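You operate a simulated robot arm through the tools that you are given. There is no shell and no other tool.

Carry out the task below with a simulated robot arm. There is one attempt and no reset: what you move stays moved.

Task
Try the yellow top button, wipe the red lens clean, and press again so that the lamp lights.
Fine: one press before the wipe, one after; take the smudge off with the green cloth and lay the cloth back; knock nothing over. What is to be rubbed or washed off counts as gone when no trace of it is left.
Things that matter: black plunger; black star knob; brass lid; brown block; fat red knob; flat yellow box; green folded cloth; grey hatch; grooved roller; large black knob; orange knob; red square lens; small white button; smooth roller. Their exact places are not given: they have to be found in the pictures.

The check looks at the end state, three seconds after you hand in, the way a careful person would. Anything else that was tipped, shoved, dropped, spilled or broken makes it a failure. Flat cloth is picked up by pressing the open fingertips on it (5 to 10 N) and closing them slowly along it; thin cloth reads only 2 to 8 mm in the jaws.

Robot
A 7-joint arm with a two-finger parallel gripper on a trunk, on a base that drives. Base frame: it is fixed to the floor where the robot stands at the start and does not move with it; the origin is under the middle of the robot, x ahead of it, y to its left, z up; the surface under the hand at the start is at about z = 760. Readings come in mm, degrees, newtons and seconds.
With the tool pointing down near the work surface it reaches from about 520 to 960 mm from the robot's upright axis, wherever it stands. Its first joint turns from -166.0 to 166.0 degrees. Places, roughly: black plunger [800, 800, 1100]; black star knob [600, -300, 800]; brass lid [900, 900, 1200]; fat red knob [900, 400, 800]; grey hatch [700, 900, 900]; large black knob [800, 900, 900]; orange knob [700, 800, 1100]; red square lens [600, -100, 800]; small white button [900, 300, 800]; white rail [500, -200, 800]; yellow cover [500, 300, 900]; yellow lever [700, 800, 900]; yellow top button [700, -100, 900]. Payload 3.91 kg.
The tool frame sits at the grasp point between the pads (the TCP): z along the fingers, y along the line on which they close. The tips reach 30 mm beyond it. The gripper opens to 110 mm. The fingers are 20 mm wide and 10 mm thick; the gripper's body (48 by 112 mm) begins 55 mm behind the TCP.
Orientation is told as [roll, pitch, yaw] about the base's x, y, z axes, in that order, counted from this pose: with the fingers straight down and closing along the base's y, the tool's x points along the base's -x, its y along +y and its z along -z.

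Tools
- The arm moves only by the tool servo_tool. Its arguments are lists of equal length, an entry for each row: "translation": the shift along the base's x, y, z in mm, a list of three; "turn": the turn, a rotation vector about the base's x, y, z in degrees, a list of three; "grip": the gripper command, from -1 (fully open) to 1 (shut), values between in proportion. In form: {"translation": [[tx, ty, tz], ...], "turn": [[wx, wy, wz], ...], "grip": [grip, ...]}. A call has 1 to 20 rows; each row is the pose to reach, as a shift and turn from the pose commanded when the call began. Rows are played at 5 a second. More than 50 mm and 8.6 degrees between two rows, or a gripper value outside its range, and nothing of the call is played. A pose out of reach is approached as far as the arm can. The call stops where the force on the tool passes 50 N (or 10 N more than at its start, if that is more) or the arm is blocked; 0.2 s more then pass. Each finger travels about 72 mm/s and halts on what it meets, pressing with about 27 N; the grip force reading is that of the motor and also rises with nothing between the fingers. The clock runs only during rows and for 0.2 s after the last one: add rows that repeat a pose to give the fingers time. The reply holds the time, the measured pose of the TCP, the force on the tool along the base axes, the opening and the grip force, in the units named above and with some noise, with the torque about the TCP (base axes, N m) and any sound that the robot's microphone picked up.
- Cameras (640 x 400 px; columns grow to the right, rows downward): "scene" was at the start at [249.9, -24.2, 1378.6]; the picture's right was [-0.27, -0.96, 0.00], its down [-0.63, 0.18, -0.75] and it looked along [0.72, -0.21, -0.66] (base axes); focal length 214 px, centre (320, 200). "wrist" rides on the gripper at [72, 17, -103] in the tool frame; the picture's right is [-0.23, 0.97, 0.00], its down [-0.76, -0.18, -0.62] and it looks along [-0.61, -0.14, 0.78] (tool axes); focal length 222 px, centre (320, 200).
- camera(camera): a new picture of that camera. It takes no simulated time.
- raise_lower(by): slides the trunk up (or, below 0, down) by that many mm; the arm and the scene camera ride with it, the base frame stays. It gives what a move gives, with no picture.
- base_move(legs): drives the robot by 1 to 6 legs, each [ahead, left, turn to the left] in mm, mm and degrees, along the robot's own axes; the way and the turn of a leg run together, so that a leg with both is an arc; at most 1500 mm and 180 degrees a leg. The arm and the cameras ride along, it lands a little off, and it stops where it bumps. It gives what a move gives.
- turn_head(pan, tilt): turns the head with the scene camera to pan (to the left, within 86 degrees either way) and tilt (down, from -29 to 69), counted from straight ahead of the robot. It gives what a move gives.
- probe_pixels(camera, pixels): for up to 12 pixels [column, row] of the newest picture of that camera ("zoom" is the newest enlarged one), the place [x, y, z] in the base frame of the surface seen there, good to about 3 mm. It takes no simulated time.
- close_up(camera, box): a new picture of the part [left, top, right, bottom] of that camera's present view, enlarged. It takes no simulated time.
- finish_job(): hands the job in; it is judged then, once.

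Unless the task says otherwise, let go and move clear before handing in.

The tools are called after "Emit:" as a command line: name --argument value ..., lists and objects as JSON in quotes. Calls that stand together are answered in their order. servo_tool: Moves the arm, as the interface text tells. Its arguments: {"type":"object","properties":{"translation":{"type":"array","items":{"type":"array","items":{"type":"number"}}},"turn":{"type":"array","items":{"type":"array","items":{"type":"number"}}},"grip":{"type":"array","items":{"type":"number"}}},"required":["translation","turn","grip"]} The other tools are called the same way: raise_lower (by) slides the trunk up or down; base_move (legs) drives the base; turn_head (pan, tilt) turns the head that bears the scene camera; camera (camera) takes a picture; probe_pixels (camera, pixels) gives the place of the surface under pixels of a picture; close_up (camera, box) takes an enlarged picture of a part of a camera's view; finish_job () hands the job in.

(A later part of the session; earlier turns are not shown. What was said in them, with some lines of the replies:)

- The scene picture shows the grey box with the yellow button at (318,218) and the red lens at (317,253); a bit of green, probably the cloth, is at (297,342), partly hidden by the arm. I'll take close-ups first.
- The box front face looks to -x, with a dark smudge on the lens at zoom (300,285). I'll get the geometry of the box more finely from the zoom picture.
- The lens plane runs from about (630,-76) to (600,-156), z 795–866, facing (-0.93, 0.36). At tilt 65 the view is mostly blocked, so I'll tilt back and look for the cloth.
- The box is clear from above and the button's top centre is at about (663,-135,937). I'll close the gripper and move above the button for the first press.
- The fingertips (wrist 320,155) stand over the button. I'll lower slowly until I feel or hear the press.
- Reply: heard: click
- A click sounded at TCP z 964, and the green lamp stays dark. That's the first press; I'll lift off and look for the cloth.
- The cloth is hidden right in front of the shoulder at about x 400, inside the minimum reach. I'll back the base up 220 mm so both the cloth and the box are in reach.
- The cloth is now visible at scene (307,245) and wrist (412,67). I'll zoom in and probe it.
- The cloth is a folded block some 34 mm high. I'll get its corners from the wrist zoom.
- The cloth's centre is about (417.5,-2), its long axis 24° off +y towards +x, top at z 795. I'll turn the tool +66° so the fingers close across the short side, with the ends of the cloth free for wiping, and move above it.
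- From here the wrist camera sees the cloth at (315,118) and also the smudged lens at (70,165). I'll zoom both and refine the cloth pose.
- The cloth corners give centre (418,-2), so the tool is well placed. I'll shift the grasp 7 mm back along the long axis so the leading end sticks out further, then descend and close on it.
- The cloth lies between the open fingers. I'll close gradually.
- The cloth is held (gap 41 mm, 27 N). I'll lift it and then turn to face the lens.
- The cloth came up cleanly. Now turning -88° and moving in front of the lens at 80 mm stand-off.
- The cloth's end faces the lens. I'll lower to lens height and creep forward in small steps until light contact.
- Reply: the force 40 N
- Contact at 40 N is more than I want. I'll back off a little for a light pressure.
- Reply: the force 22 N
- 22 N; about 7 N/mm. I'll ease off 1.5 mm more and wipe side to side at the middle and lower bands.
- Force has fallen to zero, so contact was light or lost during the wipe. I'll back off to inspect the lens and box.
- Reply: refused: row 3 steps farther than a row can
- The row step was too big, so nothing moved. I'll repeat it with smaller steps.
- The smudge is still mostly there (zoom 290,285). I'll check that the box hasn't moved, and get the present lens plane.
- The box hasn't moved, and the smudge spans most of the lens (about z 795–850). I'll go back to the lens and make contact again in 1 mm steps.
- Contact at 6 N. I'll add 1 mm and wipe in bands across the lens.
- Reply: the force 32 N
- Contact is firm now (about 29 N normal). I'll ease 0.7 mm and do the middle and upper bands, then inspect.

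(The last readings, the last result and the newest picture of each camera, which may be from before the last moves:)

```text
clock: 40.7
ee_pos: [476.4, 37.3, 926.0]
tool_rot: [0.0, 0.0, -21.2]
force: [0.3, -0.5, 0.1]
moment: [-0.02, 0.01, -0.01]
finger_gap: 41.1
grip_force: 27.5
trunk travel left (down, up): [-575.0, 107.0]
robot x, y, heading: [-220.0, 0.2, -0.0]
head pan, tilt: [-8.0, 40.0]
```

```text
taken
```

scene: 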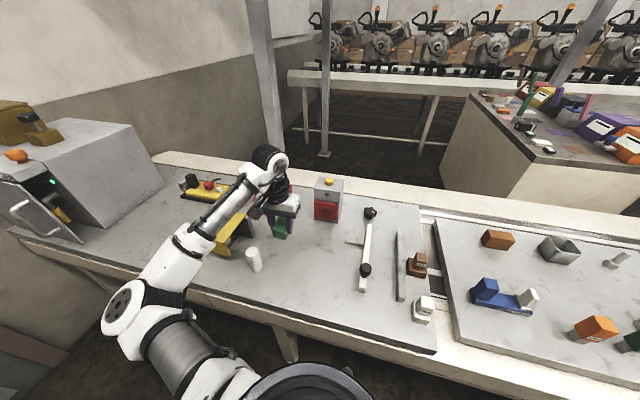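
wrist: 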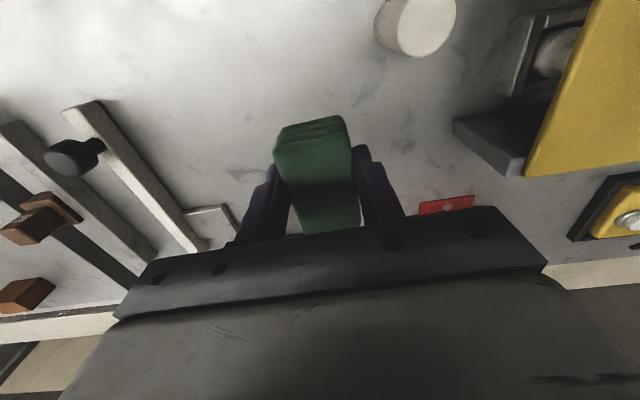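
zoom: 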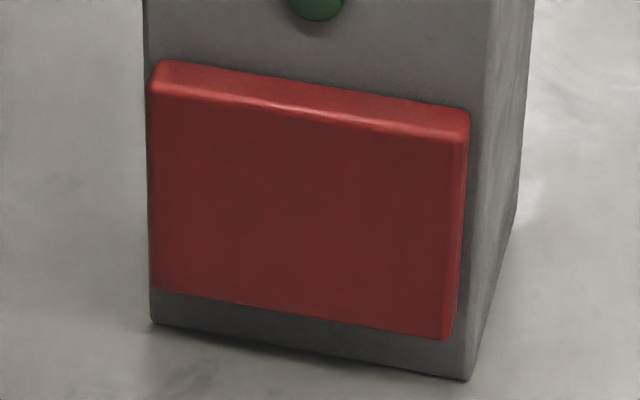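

The lens now looks clean from the scene camera. I'll carry the cloth back above its place, where the wrist camera gets a better view of the lens for a second check.

Emit:
servo_tool --translation '[[-5, -4, -2], [-10, -7, -4], [-15, -11, -6], [-20, -14, -9], [-25, -18, -11], [-30, -21, -13], [-35, -25, -15], [-40, -28, -17], [-45, -32, -19], [-50, -35, -22], [-55, -39, -24], [-60, -42.3, -26], [-60, -42.3, -26]]' --turn '[[0, 0, 7.36], [0, 0, 14.7], [0, 0, 22.1], [0, 0, 29.4], [0, 0, 36.8], [0, 0, 44.2], [0, 0, 51.5], [0, 0, 58.9], [0, 0, 66.2], [0, 0, 73.6], [0, 0, 80.9], [0, 0, 88.3], [0, 0, 88.3]]' --grip '[1, 1, 1, 1, 1, 1, 1, 1, 1, 1, 1, 1, 1]'

Emit:
camera --camera "wrist"

Emit:
close_up --camera "wrist" --box '[0, 90, 160, 250]'

Emit:
close_up --camera "scene" --box '[300, 170, 360, 230]'

```text
clock: 43.5
ee_pos: [417.3, -3.5, 898.6]
tool_rot: [0.0, 0.0, 67.1]
force: [0.7, -0.1, -1.3]
moment: [0.0, -0.03, 0.0]
finger_gap: 41.4
grip_force: 27.0
trunk travel left (down, up): [-575.0, 107.0]
robot x, y, heading: [-217.2, -1.8, -0.1]
head pan, tilt: [-8.0, 40.0]
```

```text
taken
```

wrist: 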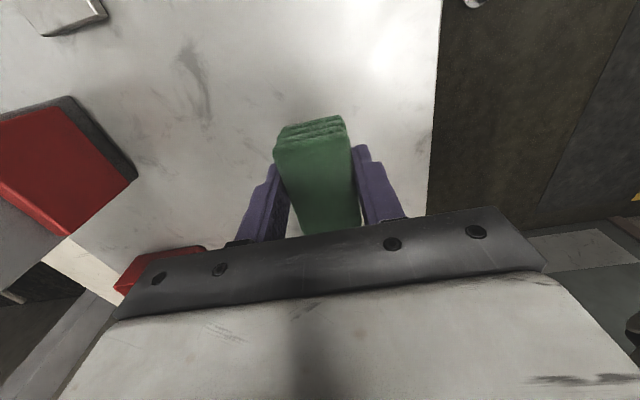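

```text
2.50 times, centred on (80, 170) of wrist
```

zoom: 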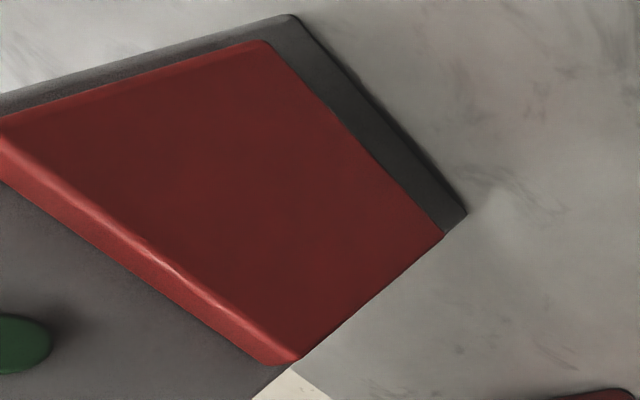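

```text
6.67 times, centred on (330, 200) of scene
```

zoom: 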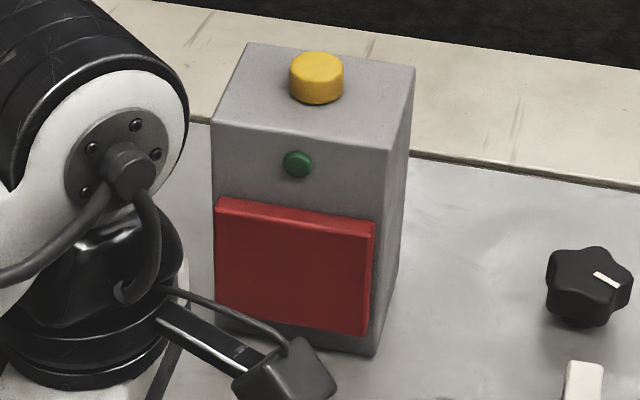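

Both views show a clean lens with no trace. Now I'll lower the cloth back onto its spot, softly.

Emit:
servo_tool --translation '[[0, 0, -30], [0, 0, -60], [0, 0, -85], [0, 0, -95], [0, 0, -98], [0, 0, -99], [0, 0, -99]]' --turn '[[0, 0, 0], [0, 0, 0], [0, 0, 0], [0, 0, 0], [0, 0, 0], [0, 0, 0], [0, 0, 0]]' --grip '[1, 1, 1, 1, 1, 1, 1]'

```text
clock: 45.1
ee_pos: [416.3, -2.6, 798.9]
tool_rot: [0.0, 0.0, 67.1]
force: [0.2, -0.3, -1.1]
moment: [0.04, -0.02, -0.02]
finger_gap: 41.3
grip_force: 26.8
trunk travel left (down, up): [-575.0, 107.0]
robot x, y, heading: [-220.8, -0.1, -0.2]
head pan, tilt: [-8.0, 40.0]
```

No table contact yet. I'll go 1 mm at a time.

Emit:
servo_tool --translation '[[-0.5, -2, -1], [-0.5, -2, -1.5], [-0.5, -2, -2], [-0.5, -2, -2]]' --turn '[[0, 0, 0], [0, 0, 0], [0, 0, 0], [0, 0, 0]]' --grip '[1, 1, 1, 1]'

Emit:
close_up --camera "scene" --box '[270, 210, 350, 290]'

```text
clock: 46.1
ee_pos: [416.4, -4.4, 797.1]
tool_rot: [0.0, -0.1, 67.1]
force: [0.0, 0.1, 0.1]
moment: [0.02, -0.03, 0.02]
finger_gap: 41.0
grip_force: 26.6
trunk travel left (down, up): [-575.0, 107.0]
robot x, y, heading: [-219.8, 1.1, -0.1]
head pan, tilt: [-8.0, 40.0]
```

```text
5.00 times, centred on (310, 250) of scene
```

zoom: 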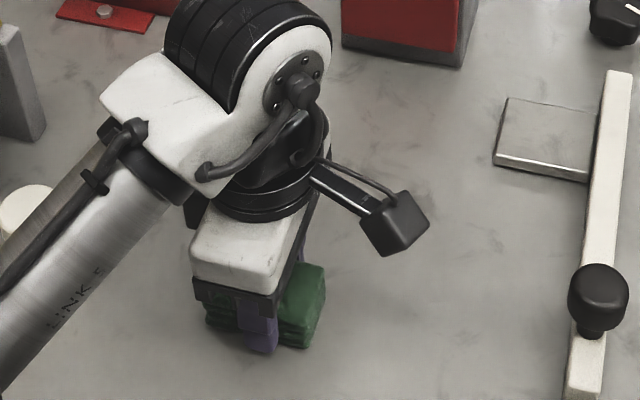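

The weight has come off (force z back to 0), so the cloth rests on the table. I'll open slowly and rise.

Emit:
servo_tool --translation '[[0, 0, -0.5], [0, 0, -0.5], [0, 0, -0.5], [0, 0, -0.5], [0, 0, -0.5], [0, 0, 30], [0, 0, 70], [0, 0, 110], [0, 0, 150]]' --turn '[[0, 0, 0], [0, 0, 0], [0, 0, 0], [0, 0, 0], [0, 0, 0], [0, 0, 0], [0, 0, 0], [0, 0, 0], [0, 0, 0]]' --grip '[0.2, 0.1, -0.1, -0.4, -0.4, -0.4, -0.4, -0.4, -0.4]'

Emit:
camera --camera "wrist"

Emit:
probe_pixels --camera "wrist" --pixels '[[316, 118], [310, 110], [320, 100], [320, 130]]'

```text
clock: 48.1
ee_pos: [415.1, -5.8, 947.8]
tool_rot: [0.0, 0.0, 67.2]
force: [0.4, -0.4, 0.0]
moment: [-0.01, -0.01, -0.01]
finger_gap: 77.3
grip_force: 0.0
trunk travel left (down, up): [-575.0, 107.0]
robot x, y, heading: [-217.0, -3.2, 0.2]
head pan, tilt: [-8.0, 40.0]
```

```text
taken
```

wrist: 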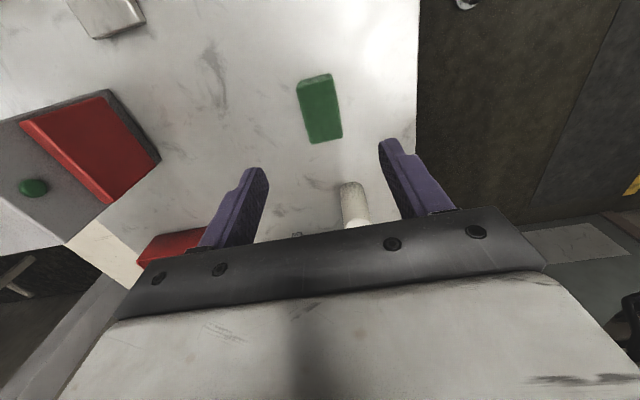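

```text
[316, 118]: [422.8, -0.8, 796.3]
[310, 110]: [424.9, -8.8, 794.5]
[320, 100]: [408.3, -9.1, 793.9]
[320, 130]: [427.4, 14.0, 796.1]
```

The cloth lies flat in its place (wrist 320,108). Now I'll close the gripper and go above the yellow button for the second press.

Emit:
servo_tool --translation '[[0, 0, 30], [10, -5, 60], [35, -18, 75], [60, -31, 75], [85, -44, 75], [110, -57, 75], [135, -70, 75], [160, -83, 75], [185, -96, 75], [210, -109, 75], [230, -119, 75], [248, -129, 70], [248, -129, 55], [248, -129, 55]]' --turn '[[0, 0, -5.6], [0, 0, -11.2], [0, 0, -16.8], [0, 0, -22.4], [0, 0, -28], [0, 0, -33.6], [0, 0, -39.2], [0, 0, -44.8], [0, 0, -50.4], [0, 0, -56], [0, 0, -61.6], [0, 0, -67.1], [0, 0, -67.1], [0, 0, -67.1]]' --grip '[0, 0.5, 1, 1, 1, 1, 1, 1, 1, 1, 1, 1, 1, 1]'

Emit:
camera --camera "wrist"

Emit:
close_up --camera "scene" --box '[280, 160, 380, 290]'

```text
clock: 51.1
ee_pos: [663.9, -134.4, 1003.2]
tool_rot: [0.0, -0.1, -0.1]
force: [-0.5, 0.0, -0.4]
moment: [-0.01, 0.0, 0.02]
finger_gap: 0.0
grip_force: 27.1
trunk travel left (down, up): [-575.0, 107.0]
robot x, y, heading: [-216.0, -3.6, 0.1]
head pan, tilt: [-8.0, 40.0]
```

```text
taken
```

wrist: 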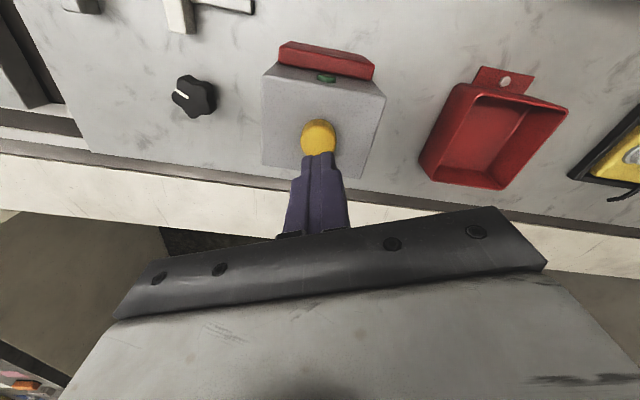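

```text
3.08 times, centred on (330, 225) of scene
```

zoom: 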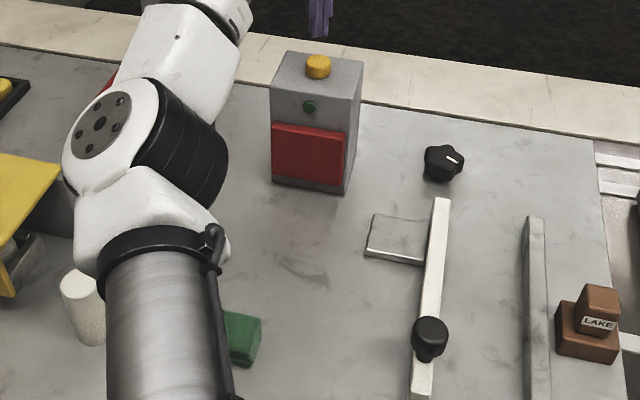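

The fingertips are above the button again. I'll lower slowly to the same height as the first press.

Emit:
servo_tool --translation '[[0, 0, -15], [0, 0, -28], [0, 0, -32], [0, 0, -34], [0, 0, -36], [0, 0, -37], [0, 0, -38]]' --turn '[[0, 0, 0], [0, 0, 0], [0, 0, 0], [0, 0, 0], [0, 0, 0], [0, 0, 0], [0, 0, 0]]' --grip '[1, 1, 1, 1, 1, 1, 1]'

Emit:
close_up --camera "wrist" --box '[240, 20, 420, 200]'

Emit:
close_up --camera "scene" --box '[300, 165, 360, 225]'

```text
clock: 52.7
ee_pos: [662.8, -133.9, 965.7]
tool_rot: [-0.1, -0.1, 0.0]
force: [1.0, 1.0, 2.2]
moment: [0.03, -0.01, 0.01]
finger_gap: 0.2
grip_force: 26.7
trunk travel left (down, up): [-575.0, 107.0]
robot x, y, heading: [-217.5, -0.8, 0.1]
head pan, tilt: [-8.0, 40.0]
```

```text
2.22 times, centred on (330, 110) of wrist
```

zoom: 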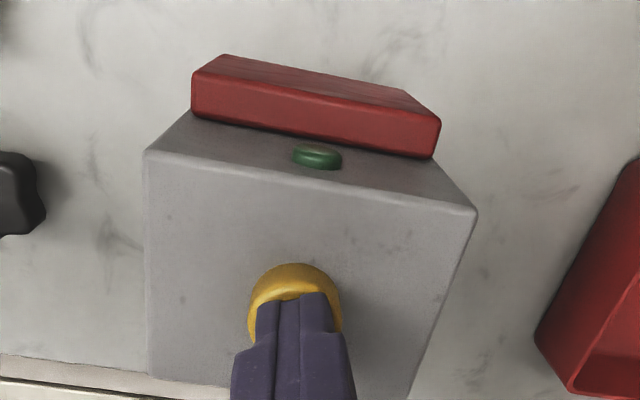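

```text
6.67 times, centred on (330, 195) of scene
```

zoom: 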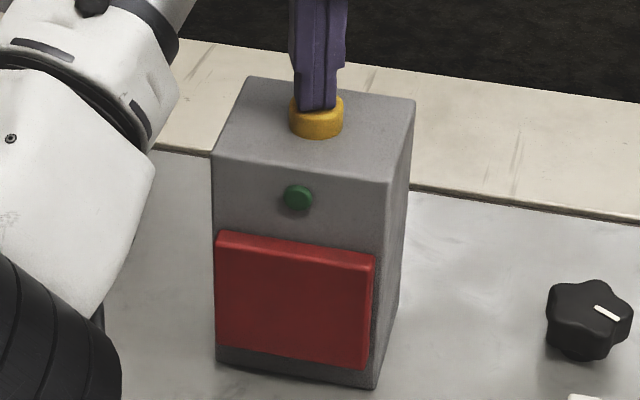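

Touching with 2 N at z 965.7, but no click yet. I'll go down in 0.7 mm steps.

Emit:
servo_tool --translation '[[0, 0, -0.7], [0, 0, -1.4], [0, 0, -1.4]]' --turn '[[0, 0, 0], [0, 0, 0], [0, 0, 0]]' --grip '[1, 1, 1]'

Emit:
close_up --camera "scene" --box '[300, 165, 360, 225]'

```text
clock: 53.5
ee_pos: [663.3, -132.8, 963.3]
tool_rot: [0.0, 0.0, 0.0]
force: [-1.5, 0.1, 1.5]
moment: [0.06, 0.04, 0.01]
finger_gap: 0.0
grip_force: 27.3
trunk travel left (down, up): [-575.0, 107.0]
robot x, y, heading: [-220.7, -1.2, 0.3]
head pan, tilt: [-8.0, 40.0]
heard: click
```

```text
6.67 times, centred on (330, 195) of scene
```

zoom: 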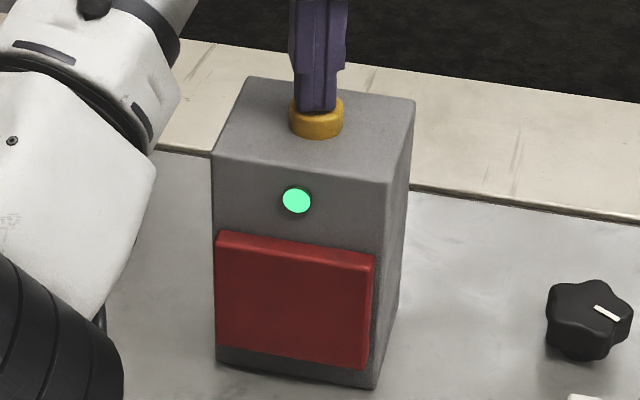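

A click sounded and the lamp glows bright green (zoom 297,200). I'll rise straight up and away, then check the whole scene.

Emit:
servo_tool --translation '[[0, 0, 15], [0, 0, 45], [0, 0, 90], [0, 0, 135], [0, 0, 175], [-20, -30, 200], [-45, -60, 215]]' --turn '[[0, 0, 0], [0, 0, 0], [0, 0, 0], [0, 0, 0], [0, 0, 0], [0, 0, 0], [0, 0, 0]]' --grip '[1, 1, 1, 1, 1, 1, 1]'

Emit:
camera --camera "scene"

Emit:
close_up --camera "scene" --box '[270, 165, 390, 285]'

Emit:
camera --camera "wrist"

```text
clock: 55.1
ee_pos: [620.0, -195.5, 1177.4]
tool_rot: [-0.1, 0.0, 0.0]
force: [-0.4, 0.2, -0.6]
moment: [0.02, 0.01, 0.0]
finger_gap: 0.0
grip_force: 27.7
trunk travel left (down, up): [-575.0, 107.0]
robot x, y, heading: [-218.6, 2.6, 0.1]
head pan, tilt: [-8.0, 40.0]
```

```text
taken
```

scene: 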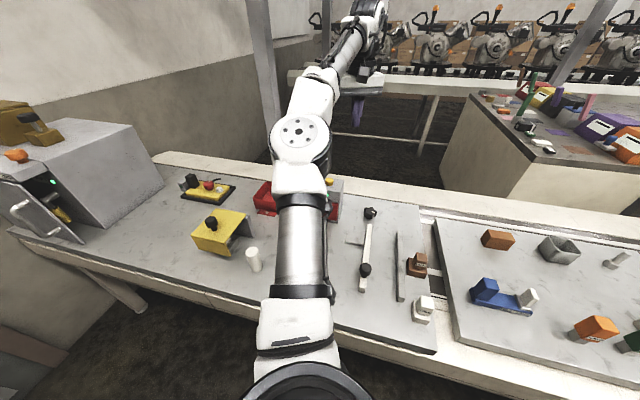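

```text
3.33 times, centred on (330, 225) of scene
```

zoom: 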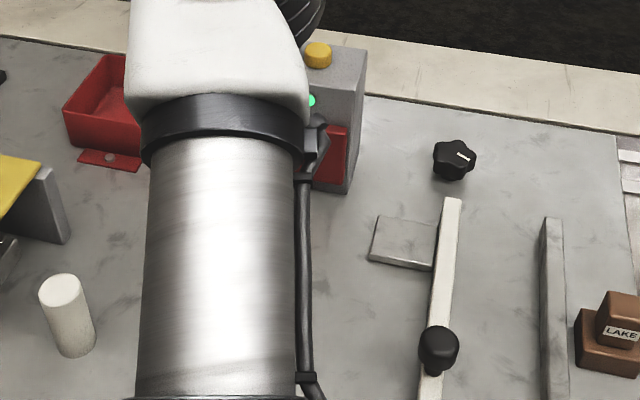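

```text
taken
```

wrist: 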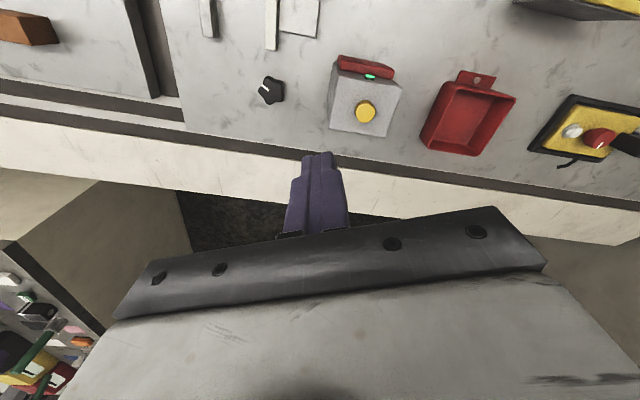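

The lamp stays lit after release (wrist 370,76). I'll swing the arm aside for one last look at the cloth and lens.

Emit:
servo_tool --translation '[[-20, -40, 5], [-40, -80, 10], [-60, -120, 15], [-80, -160, 20], [-100, -200, 20], [-120, -240, 20], [-120, -240, 20]]' --turn '[[0, 0, 0], [0, 0, 0], [0, 0, 0], [0, 0, 0], [0, 0, 0], [0, 0, 0], [0, 0, 0]]' --grip '[0.5, 0, 0, 0, 0, 0, 0]'

Emit:
camera --camera "scene"

Emit:
close_up --camera "scene" --box '[270, 165, 390, 285]'

Emit:
camera --camera "wrist"

```text
clock: 56.7
ee_pos: [489.8, -426.0, 1203.1]
tool_rot: [0.0, -0.1, 0.0]
force: [-0.3, -0.9, 0.3]
moment: [-0.02, -0.05, -0.02]
finger_gap: 54.9
grip_force: 0.1
out of reach, approached as far as the arm can: row 6, 7
trunk travel left (down, up): [-575.0, 107.0]
robot x, y, heading: [-221.0, 1.2, -0.2]
head pan, tilt: [-8.0, 40.0]
```

```text
taken
```

scene: 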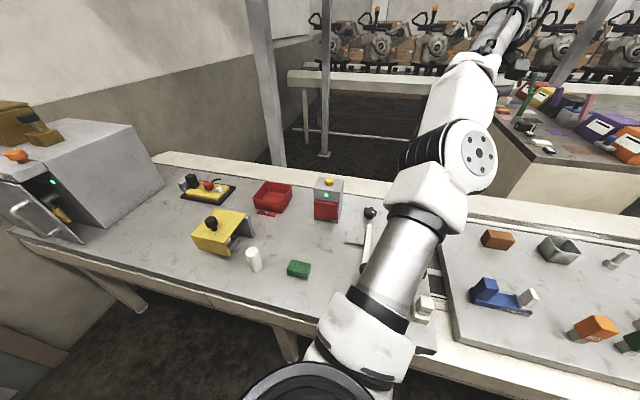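

```text
3.33 times, centred on (330, 225) of scene
```

zoom: 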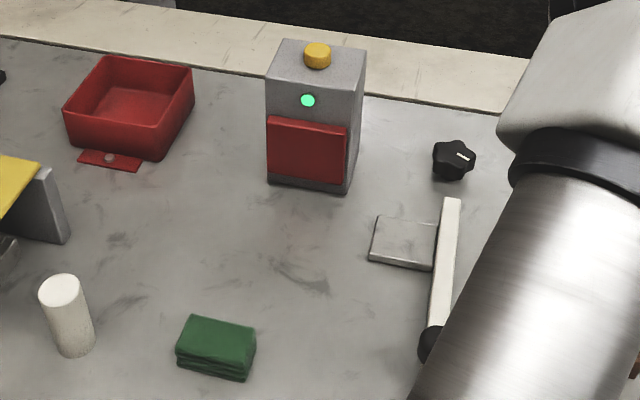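

```text
taken
```

wrist: 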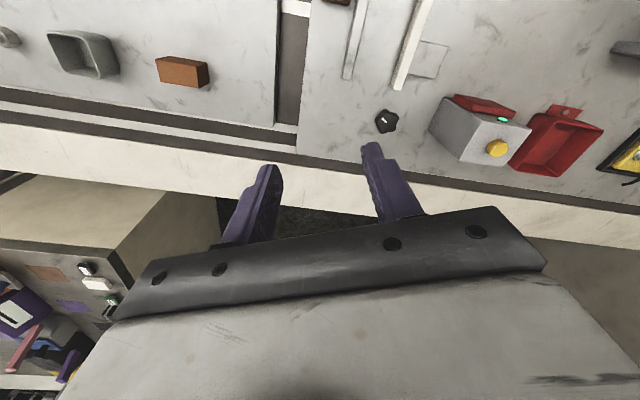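

The lamp is lit (zoom 307,100), the lens is clean, the cloth is back in its place (zoom 215,345), and nothing else has moved. The gripper is clear, so I'm handing in.

Emit:
finish_job

```text
The job is handed in.
```

The job is handed in: the lamp is lit, the red lens is clean, and the green cloth is back in its place.

- **Presses:** I pressed the yellow button once before the wipe, with a click and no light. I pressed it once more after the wipe, with a click and the lamp coming on. The lamp stayed lit after I let go.
- **Wipe:** My first pass hardly touched the smudge because the cloth lost contact with the lens. A second, firmer pass cleared it, and neither camera showed any trace left.
- **Force:** On the first touch the cloth pressed the lens at about 40 N, more than I meant. I eased off, and the box had not moved when I measured it afterwards.
- **Cloth:** It slid a few millimetres in the fingers while wiping. I allowed for that when laying it down, so it lies flat within a few millimetres of where it started.
- **Surroundings:** I backed the base up 220 mm to reach the cloth. In the last pictures nothing was knocked over or shifted, and the gripper was empty and clear of the table.
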